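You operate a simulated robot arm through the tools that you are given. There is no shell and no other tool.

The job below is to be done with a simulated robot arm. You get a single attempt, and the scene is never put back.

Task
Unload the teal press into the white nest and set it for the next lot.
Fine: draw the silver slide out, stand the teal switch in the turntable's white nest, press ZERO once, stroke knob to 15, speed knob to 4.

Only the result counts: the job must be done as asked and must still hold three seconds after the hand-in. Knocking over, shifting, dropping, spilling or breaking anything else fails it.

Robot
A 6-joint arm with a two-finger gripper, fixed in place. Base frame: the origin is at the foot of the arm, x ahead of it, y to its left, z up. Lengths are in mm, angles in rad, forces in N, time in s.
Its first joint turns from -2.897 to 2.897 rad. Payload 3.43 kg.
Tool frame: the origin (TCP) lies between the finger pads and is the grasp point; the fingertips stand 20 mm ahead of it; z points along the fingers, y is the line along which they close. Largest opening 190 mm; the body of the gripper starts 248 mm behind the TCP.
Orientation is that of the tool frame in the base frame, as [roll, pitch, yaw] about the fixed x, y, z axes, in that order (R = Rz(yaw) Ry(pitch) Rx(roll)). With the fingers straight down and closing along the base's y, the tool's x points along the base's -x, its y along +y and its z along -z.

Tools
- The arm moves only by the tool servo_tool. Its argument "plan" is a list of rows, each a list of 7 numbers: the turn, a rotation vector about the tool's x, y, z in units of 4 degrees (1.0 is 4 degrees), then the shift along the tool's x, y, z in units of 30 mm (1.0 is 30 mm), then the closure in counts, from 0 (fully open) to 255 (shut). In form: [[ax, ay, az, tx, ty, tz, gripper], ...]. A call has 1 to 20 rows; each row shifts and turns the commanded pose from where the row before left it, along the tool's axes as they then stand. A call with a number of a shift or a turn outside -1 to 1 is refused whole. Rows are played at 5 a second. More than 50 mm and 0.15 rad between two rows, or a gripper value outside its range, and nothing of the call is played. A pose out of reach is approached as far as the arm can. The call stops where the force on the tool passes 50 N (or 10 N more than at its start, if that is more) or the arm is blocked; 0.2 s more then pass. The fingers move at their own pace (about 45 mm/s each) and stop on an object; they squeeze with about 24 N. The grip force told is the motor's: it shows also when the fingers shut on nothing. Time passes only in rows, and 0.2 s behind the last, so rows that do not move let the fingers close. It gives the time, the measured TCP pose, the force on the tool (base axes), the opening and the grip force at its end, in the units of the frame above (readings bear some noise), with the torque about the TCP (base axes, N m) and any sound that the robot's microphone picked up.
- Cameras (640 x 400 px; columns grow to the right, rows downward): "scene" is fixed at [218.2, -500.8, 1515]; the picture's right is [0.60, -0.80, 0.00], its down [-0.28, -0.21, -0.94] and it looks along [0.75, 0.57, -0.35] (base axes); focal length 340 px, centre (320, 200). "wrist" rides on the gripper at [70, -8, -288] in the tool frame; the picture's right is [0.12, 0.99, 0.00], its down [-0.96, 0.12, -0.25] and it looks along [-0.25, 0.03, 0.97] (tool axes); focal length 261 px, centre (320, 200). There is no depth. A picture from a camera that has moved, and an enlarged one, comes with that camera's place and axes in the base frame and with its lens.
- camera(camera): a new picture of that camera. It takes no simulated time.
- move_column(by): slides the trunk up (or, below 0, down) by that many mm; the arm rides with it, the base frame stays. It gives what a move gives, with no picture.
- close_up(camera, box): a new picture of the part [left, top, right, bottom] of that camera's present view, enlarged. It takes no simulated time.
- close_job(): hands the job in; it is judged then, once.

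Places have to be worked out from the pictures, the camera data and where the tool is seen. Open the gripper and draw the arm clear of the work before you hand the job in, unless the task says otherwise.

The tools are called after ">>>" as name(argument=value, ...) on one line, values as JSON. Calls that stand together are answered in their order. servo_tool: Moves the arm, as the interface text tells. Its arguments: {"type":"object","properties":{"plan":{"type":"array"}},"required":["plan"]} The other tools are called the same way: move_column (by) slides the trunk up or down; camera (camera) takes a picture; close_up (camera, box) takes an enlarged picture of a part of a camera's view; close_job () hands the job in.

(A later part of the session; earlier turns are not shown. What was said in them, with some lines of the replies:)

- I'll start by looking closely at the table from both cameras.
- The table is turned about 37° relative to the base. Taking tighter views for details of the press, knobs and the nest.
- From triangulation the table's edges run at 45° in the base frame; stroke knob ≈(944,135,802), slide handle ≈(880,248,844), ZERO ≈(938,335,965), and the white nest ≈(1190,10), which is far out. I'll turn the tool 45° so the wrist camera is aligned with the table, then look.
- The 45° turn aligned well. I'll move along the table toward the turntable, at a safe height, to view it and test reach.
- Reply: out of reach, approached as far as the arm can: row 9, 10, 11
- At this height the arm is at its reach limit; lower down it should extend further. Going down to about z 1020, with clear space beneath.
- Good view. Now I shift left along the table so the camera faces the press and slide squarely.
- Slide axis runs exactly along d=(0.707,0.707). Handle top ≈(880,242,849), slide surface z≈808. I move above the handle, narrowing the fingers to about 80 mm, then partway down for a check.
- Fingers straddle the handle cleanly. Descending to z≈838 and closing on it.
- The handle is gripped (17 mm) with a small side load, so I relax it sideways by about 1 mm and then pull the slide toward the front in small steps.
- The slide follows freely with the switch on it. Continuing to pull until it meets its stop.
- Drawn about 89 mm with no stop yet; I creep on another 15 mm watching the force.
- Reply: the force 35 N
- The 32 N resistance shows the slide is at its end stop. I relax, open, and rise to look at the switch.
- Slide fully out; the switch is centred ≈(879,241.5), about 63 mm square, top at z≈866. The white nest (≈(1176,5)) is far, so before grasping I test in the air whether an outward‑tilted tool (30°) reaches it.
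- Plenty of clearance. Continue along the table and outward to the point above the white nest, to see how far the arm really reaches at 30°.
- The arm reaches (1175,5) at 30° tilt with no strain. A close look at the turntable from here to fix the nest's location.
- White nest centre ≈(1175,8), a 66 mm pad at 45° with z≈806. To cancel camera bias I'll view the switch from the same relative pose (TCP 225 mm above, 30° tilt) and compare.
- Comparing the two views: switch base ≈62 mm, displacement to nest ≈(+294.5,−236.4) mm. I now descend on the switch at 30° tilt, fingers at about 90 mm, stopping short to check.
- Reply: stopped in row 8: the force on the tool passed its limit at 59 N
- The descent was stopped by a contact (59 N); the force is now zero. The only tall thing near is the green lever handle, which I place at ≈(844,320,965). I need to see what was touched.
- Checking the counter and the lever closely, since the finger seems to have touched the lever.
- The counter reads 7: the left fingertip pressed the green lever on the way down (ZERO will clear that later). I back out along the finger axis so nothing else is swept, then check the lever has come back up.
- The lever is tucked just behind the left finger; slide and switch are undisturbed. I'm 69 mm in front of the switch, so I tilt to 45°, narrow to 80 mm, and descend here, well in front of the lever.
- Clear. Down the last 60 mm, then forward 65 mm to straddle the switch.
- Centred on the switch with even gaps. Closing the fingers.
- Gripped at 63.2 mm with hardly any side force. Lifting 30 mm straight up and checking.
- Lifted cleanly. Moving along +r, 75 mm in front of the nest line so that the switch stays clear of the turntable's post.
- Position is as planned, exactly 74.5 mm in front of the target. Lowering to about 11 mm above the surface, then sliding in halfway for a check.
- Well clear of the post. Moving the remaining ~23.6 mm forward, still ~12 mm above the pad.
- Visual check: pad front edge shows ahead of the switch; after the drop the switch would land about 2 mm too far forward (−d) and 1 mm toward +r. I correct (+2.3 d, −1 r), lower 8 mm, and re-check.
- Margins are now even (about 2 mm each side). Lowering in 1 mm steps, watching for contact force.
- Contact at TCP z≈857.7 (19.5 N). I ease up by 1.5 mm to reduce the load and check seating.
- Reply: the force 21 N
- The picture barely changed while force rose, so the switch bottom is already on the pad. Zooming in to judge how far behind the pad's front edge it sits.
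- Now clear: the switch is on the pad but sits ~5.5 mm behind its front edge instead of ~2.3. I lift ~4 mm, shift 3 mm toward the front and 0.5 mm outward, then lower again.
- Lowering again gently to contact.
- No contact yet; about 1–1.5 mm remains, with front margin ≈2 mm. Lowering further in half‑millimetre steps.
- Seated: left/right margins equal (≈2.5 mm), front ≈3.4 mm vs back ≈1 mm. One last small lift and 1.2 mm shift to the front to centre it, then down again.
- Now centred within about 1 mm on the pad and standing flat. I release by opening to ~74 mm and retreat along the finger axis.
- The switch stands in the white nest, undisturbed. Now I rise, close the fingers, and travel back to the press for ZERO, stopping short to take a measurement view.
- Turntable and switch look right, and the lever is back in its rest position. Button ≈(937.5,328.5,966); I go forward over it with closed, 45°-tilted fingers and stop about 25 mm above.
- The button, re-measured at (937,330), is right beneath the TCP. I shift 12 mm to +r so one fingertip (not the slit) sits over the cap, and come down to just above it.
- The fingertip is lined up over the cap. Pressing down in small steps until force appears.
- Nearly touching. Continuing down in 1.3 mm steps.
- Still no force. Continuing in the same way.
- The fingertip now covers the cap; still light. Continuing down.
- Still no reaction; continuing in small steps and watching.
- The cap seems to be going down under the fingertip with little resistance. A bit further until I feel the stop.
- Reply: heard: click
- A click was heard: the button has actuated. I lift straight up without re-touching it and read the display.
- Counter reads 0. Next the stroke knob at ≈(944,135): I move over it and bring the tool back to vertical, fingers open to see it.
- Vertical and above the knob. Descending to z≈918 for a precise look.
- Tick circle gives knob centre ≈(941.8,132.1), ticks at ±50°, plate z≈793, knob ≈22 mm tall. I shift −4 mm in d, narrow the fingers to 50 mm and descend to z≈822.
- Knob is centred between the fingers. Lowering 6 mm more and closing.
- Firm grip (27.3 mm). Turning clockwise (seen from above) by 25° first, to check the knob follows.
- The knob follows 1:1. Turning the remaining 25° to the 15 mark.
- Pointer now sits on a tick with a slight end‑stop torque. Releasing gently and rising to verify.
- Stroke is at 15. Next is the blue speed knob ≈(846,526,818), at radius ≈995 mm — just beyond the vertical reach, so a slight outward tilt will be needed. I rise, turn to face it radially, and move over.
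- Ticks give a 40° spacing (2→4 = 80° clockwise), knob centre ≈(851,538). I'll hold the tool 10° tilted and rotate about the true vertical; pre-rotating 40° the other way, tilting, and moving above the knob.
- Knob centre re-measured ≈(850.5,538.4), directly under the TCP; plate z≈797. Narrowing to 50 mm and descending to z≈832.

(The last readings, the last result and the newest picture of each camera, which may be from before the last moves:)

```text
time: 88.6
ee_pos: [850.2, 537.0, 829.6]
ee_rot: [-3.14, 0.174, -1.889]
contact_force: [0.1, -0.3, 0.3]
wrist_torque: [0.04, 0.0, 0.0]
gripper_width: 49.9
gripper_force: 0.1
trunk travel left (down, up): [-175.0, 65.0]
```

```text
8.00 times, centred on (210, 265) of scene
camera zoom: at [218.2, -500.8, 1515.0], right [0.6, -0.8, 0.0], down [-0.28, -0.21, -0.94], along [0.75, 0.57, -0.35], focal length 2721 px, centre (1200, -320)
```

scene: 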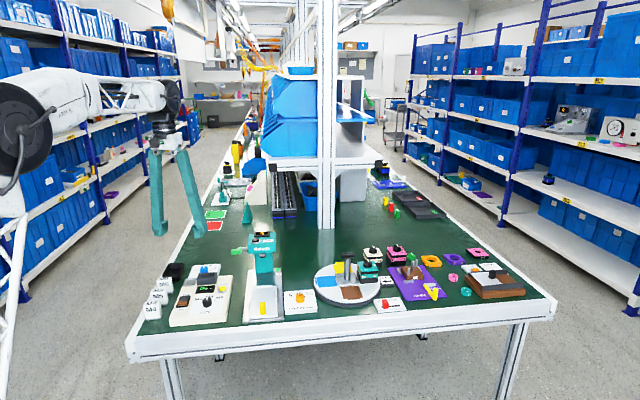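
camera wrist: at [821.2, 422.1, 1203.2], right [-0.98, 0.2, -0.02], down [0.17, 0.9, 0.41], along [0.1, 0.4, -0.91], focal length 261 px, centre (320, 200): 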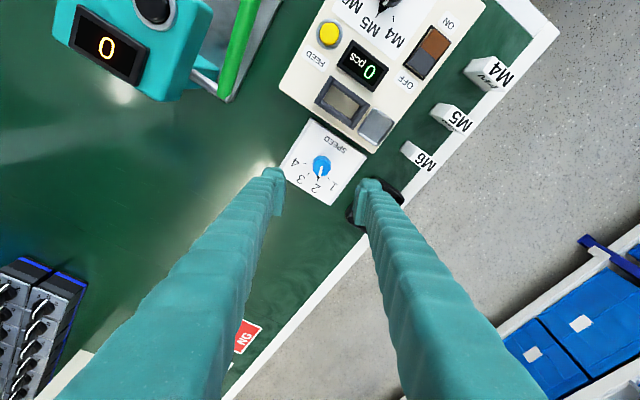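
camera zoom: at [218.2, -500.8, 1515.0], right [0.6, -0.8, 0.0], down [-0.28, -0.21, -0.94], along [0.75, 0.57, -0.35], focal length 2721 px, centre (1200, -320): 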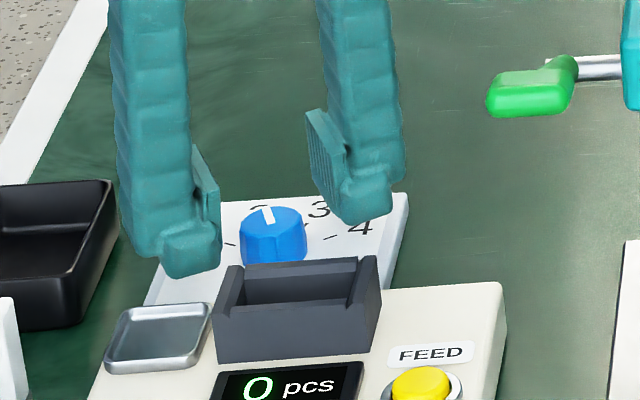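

Well centred. Lowering ~7 mm and closing on the knob.

>>> servo_tool(plan=[[0, 0, 0, 0.0, 0, 0.1, 188], [0, 0, 0, 0.02, 0, 0.1, 188], [0, 0, 0, 0, 0, 0, 188]])

>>> close_up(camera="scene", box=[186, 246, 234, 276])

```text
time: 89.4
ee_pos: [849.8, 537.7, 825.5]
ee_rot: [-3.141, 0.175, -1.889]
contact_force: [0.2, 0.3, -0.7]
wrist_torque: [-0.02, 0.02, -0.03]
gripper_width: 50.1
gripper_force: 0.0
trunk travel left (down, up): [-175.0, 65.0]
```

```text
13.33 times, centred on (210, 261) of scene
camera zoom: at [218.2, -500.8, 1515.0], right [0.6, -0.8, 0.0], down [-0.28, -0.21, -0.94], along [0.75, 0.57, -0.35], focal length 4535 px, centre (1787, -613)
```

zoom: 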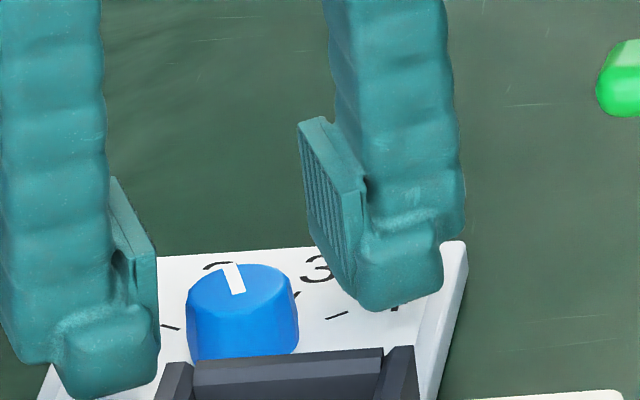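

Three more millimetres down, then close.

>>> servo_tool(plan=[[0, 0, 0, 0.017, 0, 0.1, 188], [0, 0, 0, 0, 0, 0, 205], [0, 0, 0, 0, 0, 0, 215], [0, 0, 0, 0, 0, 0, 255], [0, 0, 0, 0, 0, 0, 255], [0, 0, 0, 0, 0, 0, 255]])

>>> close_up(camera="wrist", box=[256, 140, 384, 220])

```text
time: 90.8
ee_pos: [849.7, 538.0, 821.2]
ee_rot: [-3.14, 0.176, -1.887]
contact_force: [-0.1, -0.3, 0.1]
wrist_torque: [0.04, 0.0, 0.0]
gripper_width: 26.7
gripper_force: 45.4
trunk travel left (down, up): [-175.0, 65.0]
```

```text
5.00 times, centred on (320, 180) of wrist
camera zoom: at [821.8, 422.9, 1092.3], right [-0.98, 0.2, -0.02], down [0.17, 0.9, 0.41], along [0.1, 0.4, -0.91], focal length 1303 px, centre (320, 300)
```

zoom: 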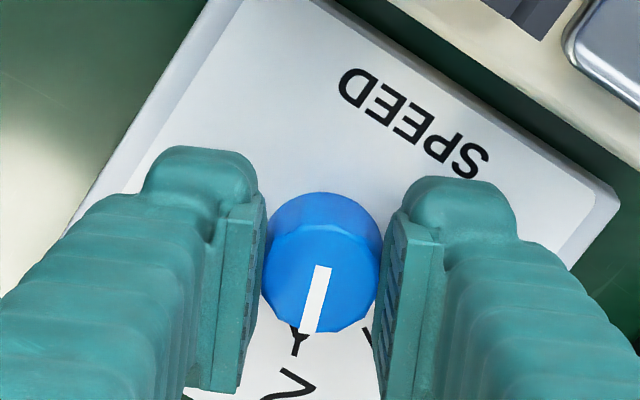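

Gripped at 26.7 mm. Rotating 40° clockwise about the true vertical first.

>>> servo_tool(plan=[[0.1736, 0, 0.9848, 0, 0, 0, 255], [0.1736, 0, 0.9848, 0, 0, 0, 255], [0.1736, 0, 0.9848, 0, 0, 0, 255], [0.1736, 0, 0.9848, 0, 0, 0, 255], [0.1736, 0, 0.9848, 0, 0, 0, 255], [0.1736, 0, 0.9848, 0, 0, 0, 255], [0.1736, 0, 0.9848, 0, 0, 0, 255], [0.1736, 0, 0.9848, 0, 0, 0, 255], [0.1736, 0, 0.9848, 0, 0, 0, 255], [0.1736, 0, 0.9848, 0, 0, 0, 255]])

>>> close_up(camera="wrist", box=[256, 140, 384, 220])

```text
time: 93.0
ee_pos: [850.1, 539.5, 820.3]
ee_rot: [-3.141, 0.172, -2.587]
contact_force: [-11.2, -1.8, -2.5]
wrist_torque: [-0.03, 0.12, 0.03]
gripper_width: 26.9
gripper_force: 45.7
trunk travel left (down, up): [-175.0, 65.0]
```

```text
5.00 times, centred on (320, 180) of wrist
camera zoom: at [753.8, 469.3, 1092.4], right [-0.62, 0.78, -0.02], down [0.71, 0.57, 0.41], along [0.33, 0.24, -0.91], focal length 1303 px, centre (320, 300)
```

zoom: 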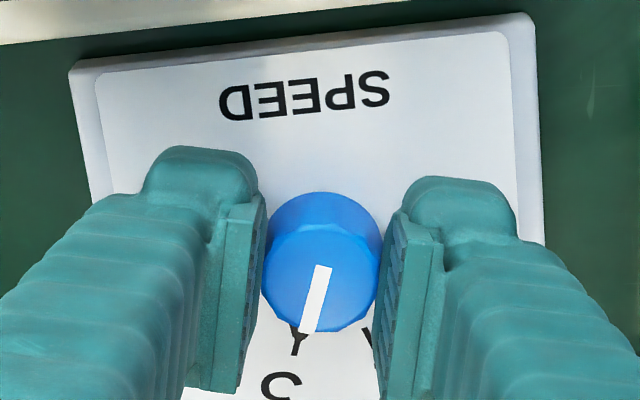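

At 3 now, following 1:1. Another 40° to reach 4.

>>> servo_tool(plan=[[0.1736, 0, 0.9848, 0.03, 0, 0, 255], [0.1736, 0, 0.9848, 0, 0, 0, 255], [0.1736, 0, 0.9848, 0, 0, 0, 255], [0.1736, 0, 0.9848, 0, 0, 0, 255], [0.1736, 0, 0.9848, 0, 0, 0, 255], [0.1736, 0, 0.9848, 0, 0, 0, 255], [0.1736, 0, 0.9848, 0, 0, 0, 255], [0.1736, 0, 0.9848, 0, 0, 0, 255], [0.1736, 0, 0.9848, 0, 0, 0, 255], [0.1736, 0, 0.9848, 0, 0, 0, 255], [0, 0, 0, 0, 0, 0, 255]])

>>> close_up(camera="wrist", box=[256, 140, 384, 220])

```text
time: 95.4
ee_pos: [849.2, 540.6, 821.5]
ee_rot: [3.141, 0.173, 2.999]
contact_force: [3.7, 22.9, 5.1]
wrist_torque: [0.26, -0.05, 0.47]
gripper_width: 26.6
gripper_force: 44.9
trunk travel left (down, up): [-175.0, 65.0]
```

```text
5.00 times, centred on (320, 180) of wrist
camera zoom: at [730.8, 548.1, 1092.3], right [0.02, 1.0, -0.02], down [0.91, -0.01, 0.41], along [0.41, -0.03, -0.91], focal length 1303 px, centre (320, 300)
```

zoom: 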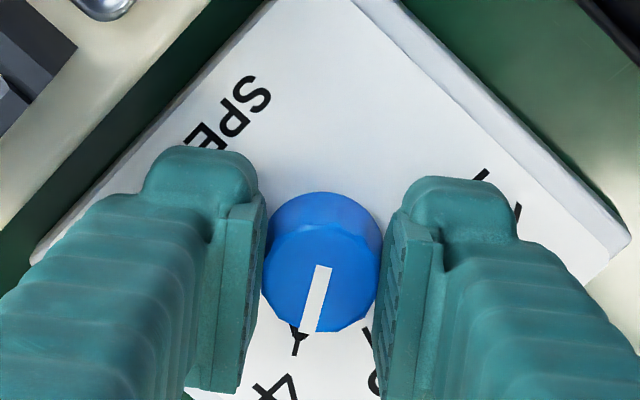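

The knob is at 4, against its end stop (some side force and torque). I relieve the side force a little, release, and rise to verify.

>>> servo_tool(plan=[[0, 0, 0, 0, 0.05, 0, 255], [0, 0, 0, 0, 0, 0, 215], [0, 0, 0, 0, 0, 0, 195], [0, 0, 0, 0, 0, 0, 188], [0, 0, 0, 0, 0, 0, 188], [0, 0, 0, -0.05, 0, -0.3, 188], [0, 0, 0, -0.17, 0, -0.98, 188], [0, 0, 0, -0.17, 0, -0.98, 188], [0, 0, 0, -0.17, 0, -0.98, 170]])

>>> close_up(camera="wrist", box=[256, 120, 384, 200])

>>> close_up(camera="scene", box=[186, 250, 234, 280])

```text
time: 97.4
ee_pos: [849.9, 540.5, 918.8]
ee_rot: [-3.141, 0.173, 2.998]
contact_force: [0.3, 1.2, -0.2]
wrist_torque: [-0.02, 0.02, -0.04]
gripper_width: 63.3
gripper_force: 0.0
trunk travel left (down, up): [-175.0, 65.0]
```

```text
5.00 times, centred on (320, 160) of wrist
camera zoom: at [730.8, 548.5, 1191.5], right [0.02, 1.0, -0.02], down [0.91, -0.01, 0.41], along [0.41, -0.03, -0.91], focal length 1303 px, centre (320, 400)
```

zoom: 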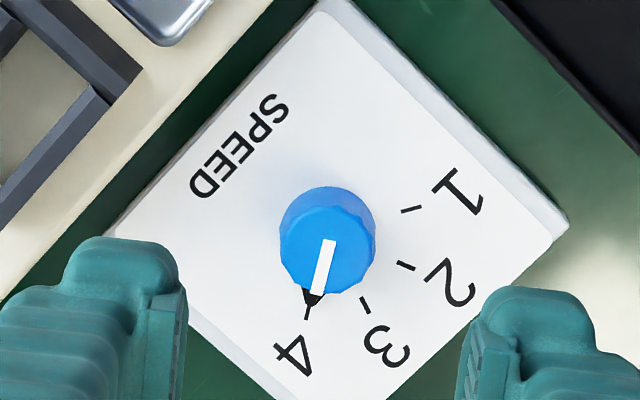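

```text
13.33 times, centred on (210, 265) of scene
camera zoom: at [218.2, -500.8, 1515.0], right [0.6, -0.8, 0.0], down [-0.28, -0.21, -0.94], along [0.75, 0.57, -0.35], focal length 4535 px, centre (1787, -667)
```

zoom: 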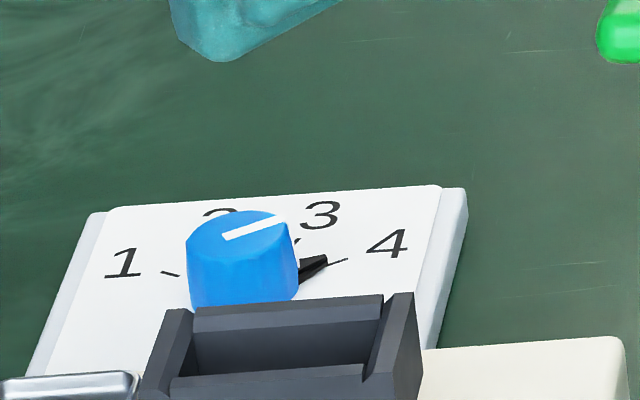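

Speed is exactly on 4. Now I rise clear, open the gripper, and check everything.

>>> servo_tool(plan=[[0, 0, 0, 0, 0, -1, 170], [0, 0, 0, 0, 0, -1, 170], [0, 0, 0, 0, 0, -1, 170], [0, 0, 0, 0, 0, -1, 120], [0, 0, 0, 0, 0, -1, 60], [0, 0, 0, 0, 0, -1, 0], [0, 0, 0, 0, 0, -1, 0], [0, 0, 0, 1, 0, -1, 0], [0, 0, 0, 1, 0, -0.5, 0], [0, 0, 0, 1, 0, 0, 0], [0, 0, 0, 1, 0, 0, 0], [0, 0, 0, 1, 0, 0, 0], [0, 0, 0, 1, 0, 0, 0]])

>>> camera(camera="scene")

>>> close_up(camera="scene", box=[140, 220, 300, 340])

>>> close_up(camera="scene", box=[280, 230, 440, 330])

>>> close_up(camera="scene", box=[228, 226, 308, 276])

>>> close_up(camera="scene", box=[346, 250, 394, 280])

```text
time: 100.2
ee_pos: [629.3, 570.9, 1138.7]
ee_rot: [-3.141, 0.173, 2.997]
contact_force: [0.0, 0.1, 0.0]
wrist_torque: [0.01, 0.09, -0.02]
gripper_width: 190.0
gripper_force: 0.0
trunk travel left (down, up): [-175.0, 65.0]
```

```text
taken
```

scene: 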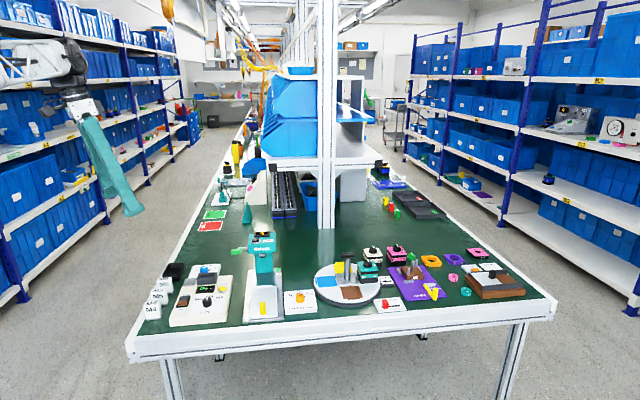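

```text
3.33 times, centred on (220, 280) of scene
camera zoom: at [218.2, -500.8, 1515.0], right [0.6, -0.8, 0.0], down [-0.28, -0.21, -0.94], along [0.75, 0.57, -0.35], focal length 1134 px, centre (653, -67)
```

zoom: 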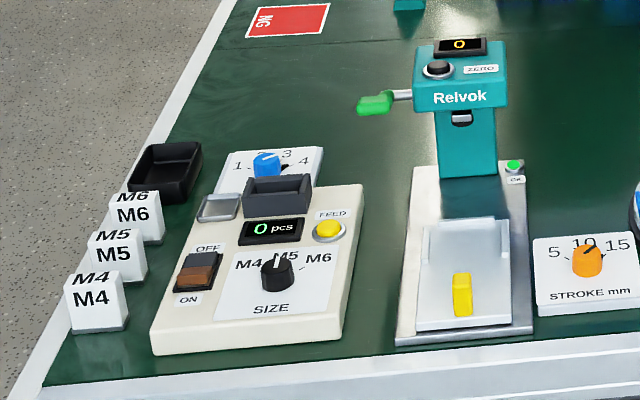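

```text
4.00 times, centred on (360, 280) of scene
camera zoom: at [218.2, -500.8, 1515.0], right [0.6, -0.8, 0.0], down [-0.28, -0.21, -0.94], along [0.75, 0.57, -0.35], focal length 1360 px, centre (160, -120)
```

zoom: 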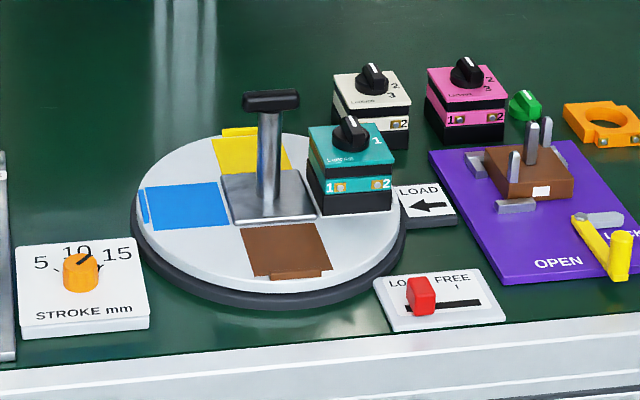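

```text
8.00 times, centred on (268, 251) of scene
camera zoom: at [218.2, -500.8, 1515.0], right [0.6, -0.8, 0.0], down [-0.28, -0.21, -0.94], along [0.75, 0.57, -0.35], focal length 2721 px, centre (736, -208)
```

zoom: 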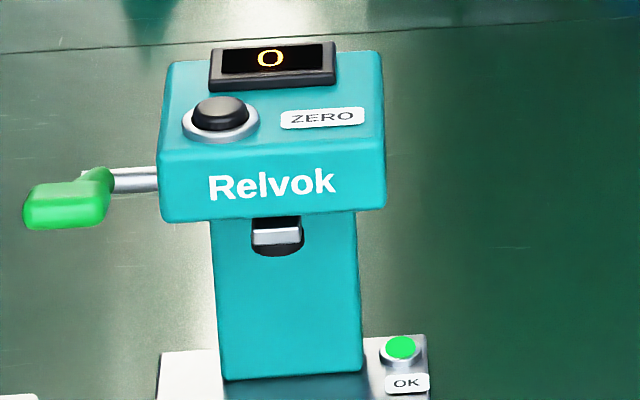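

```text
13.33 times, centred on (370, 265) of scene
camera zoom: at [218.2, -500.8, 1515.0], right [0.6, -0.8, 0.0], down [-0.28, -0.21, -0.94], along [0.75, 0.57, -0.35], focal length 4535 px, centre (-347, -667)
```

zoom: 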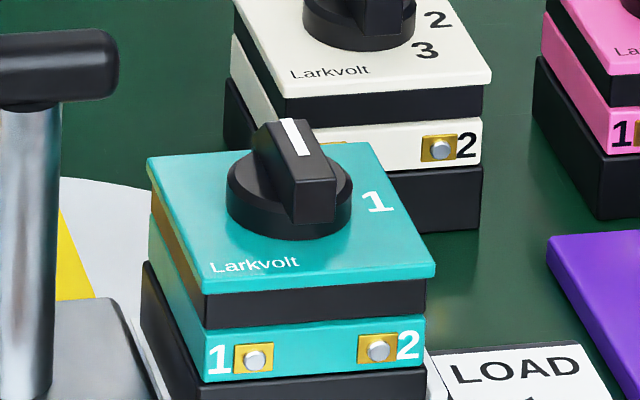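

Everything checks out: the slide is fully out, the teal switch stands in the white nest, and the counter reads 0. Stroke is at 15 and speed at 4. The lever and neighbouring items are where they were, and the gripper is open and clear, so I hand in the job.

>>> close_job()

```text
The job is handed in.
```

I finished all the steps and handed the job in. One thing went wrong on the way: I touched the press lever.

- **Slide:** drawn out about 100 mm, to its end stop.
- **Teal switch:** standing upright in the turntable's white nest, within about 1 mm of centre. The turntable was not moved.
- **ZERO:** pressed once. I heard one click, and the counter reads 0.
- **Stroke knob:** on the 15 mark.
- **Speed knob:** on the 4 mark.

**Lever contact:** on my first approach to the switch, with the slide already out, the left fingertip pressed the green lever. That counted one extra stroke, so the counter went from 6 to 7 before I zeroed it. The lever came back to its rest position. In the last pictures I saw nothing else shifted or knocked over.

The gripper is open and the arm is clear of the work.
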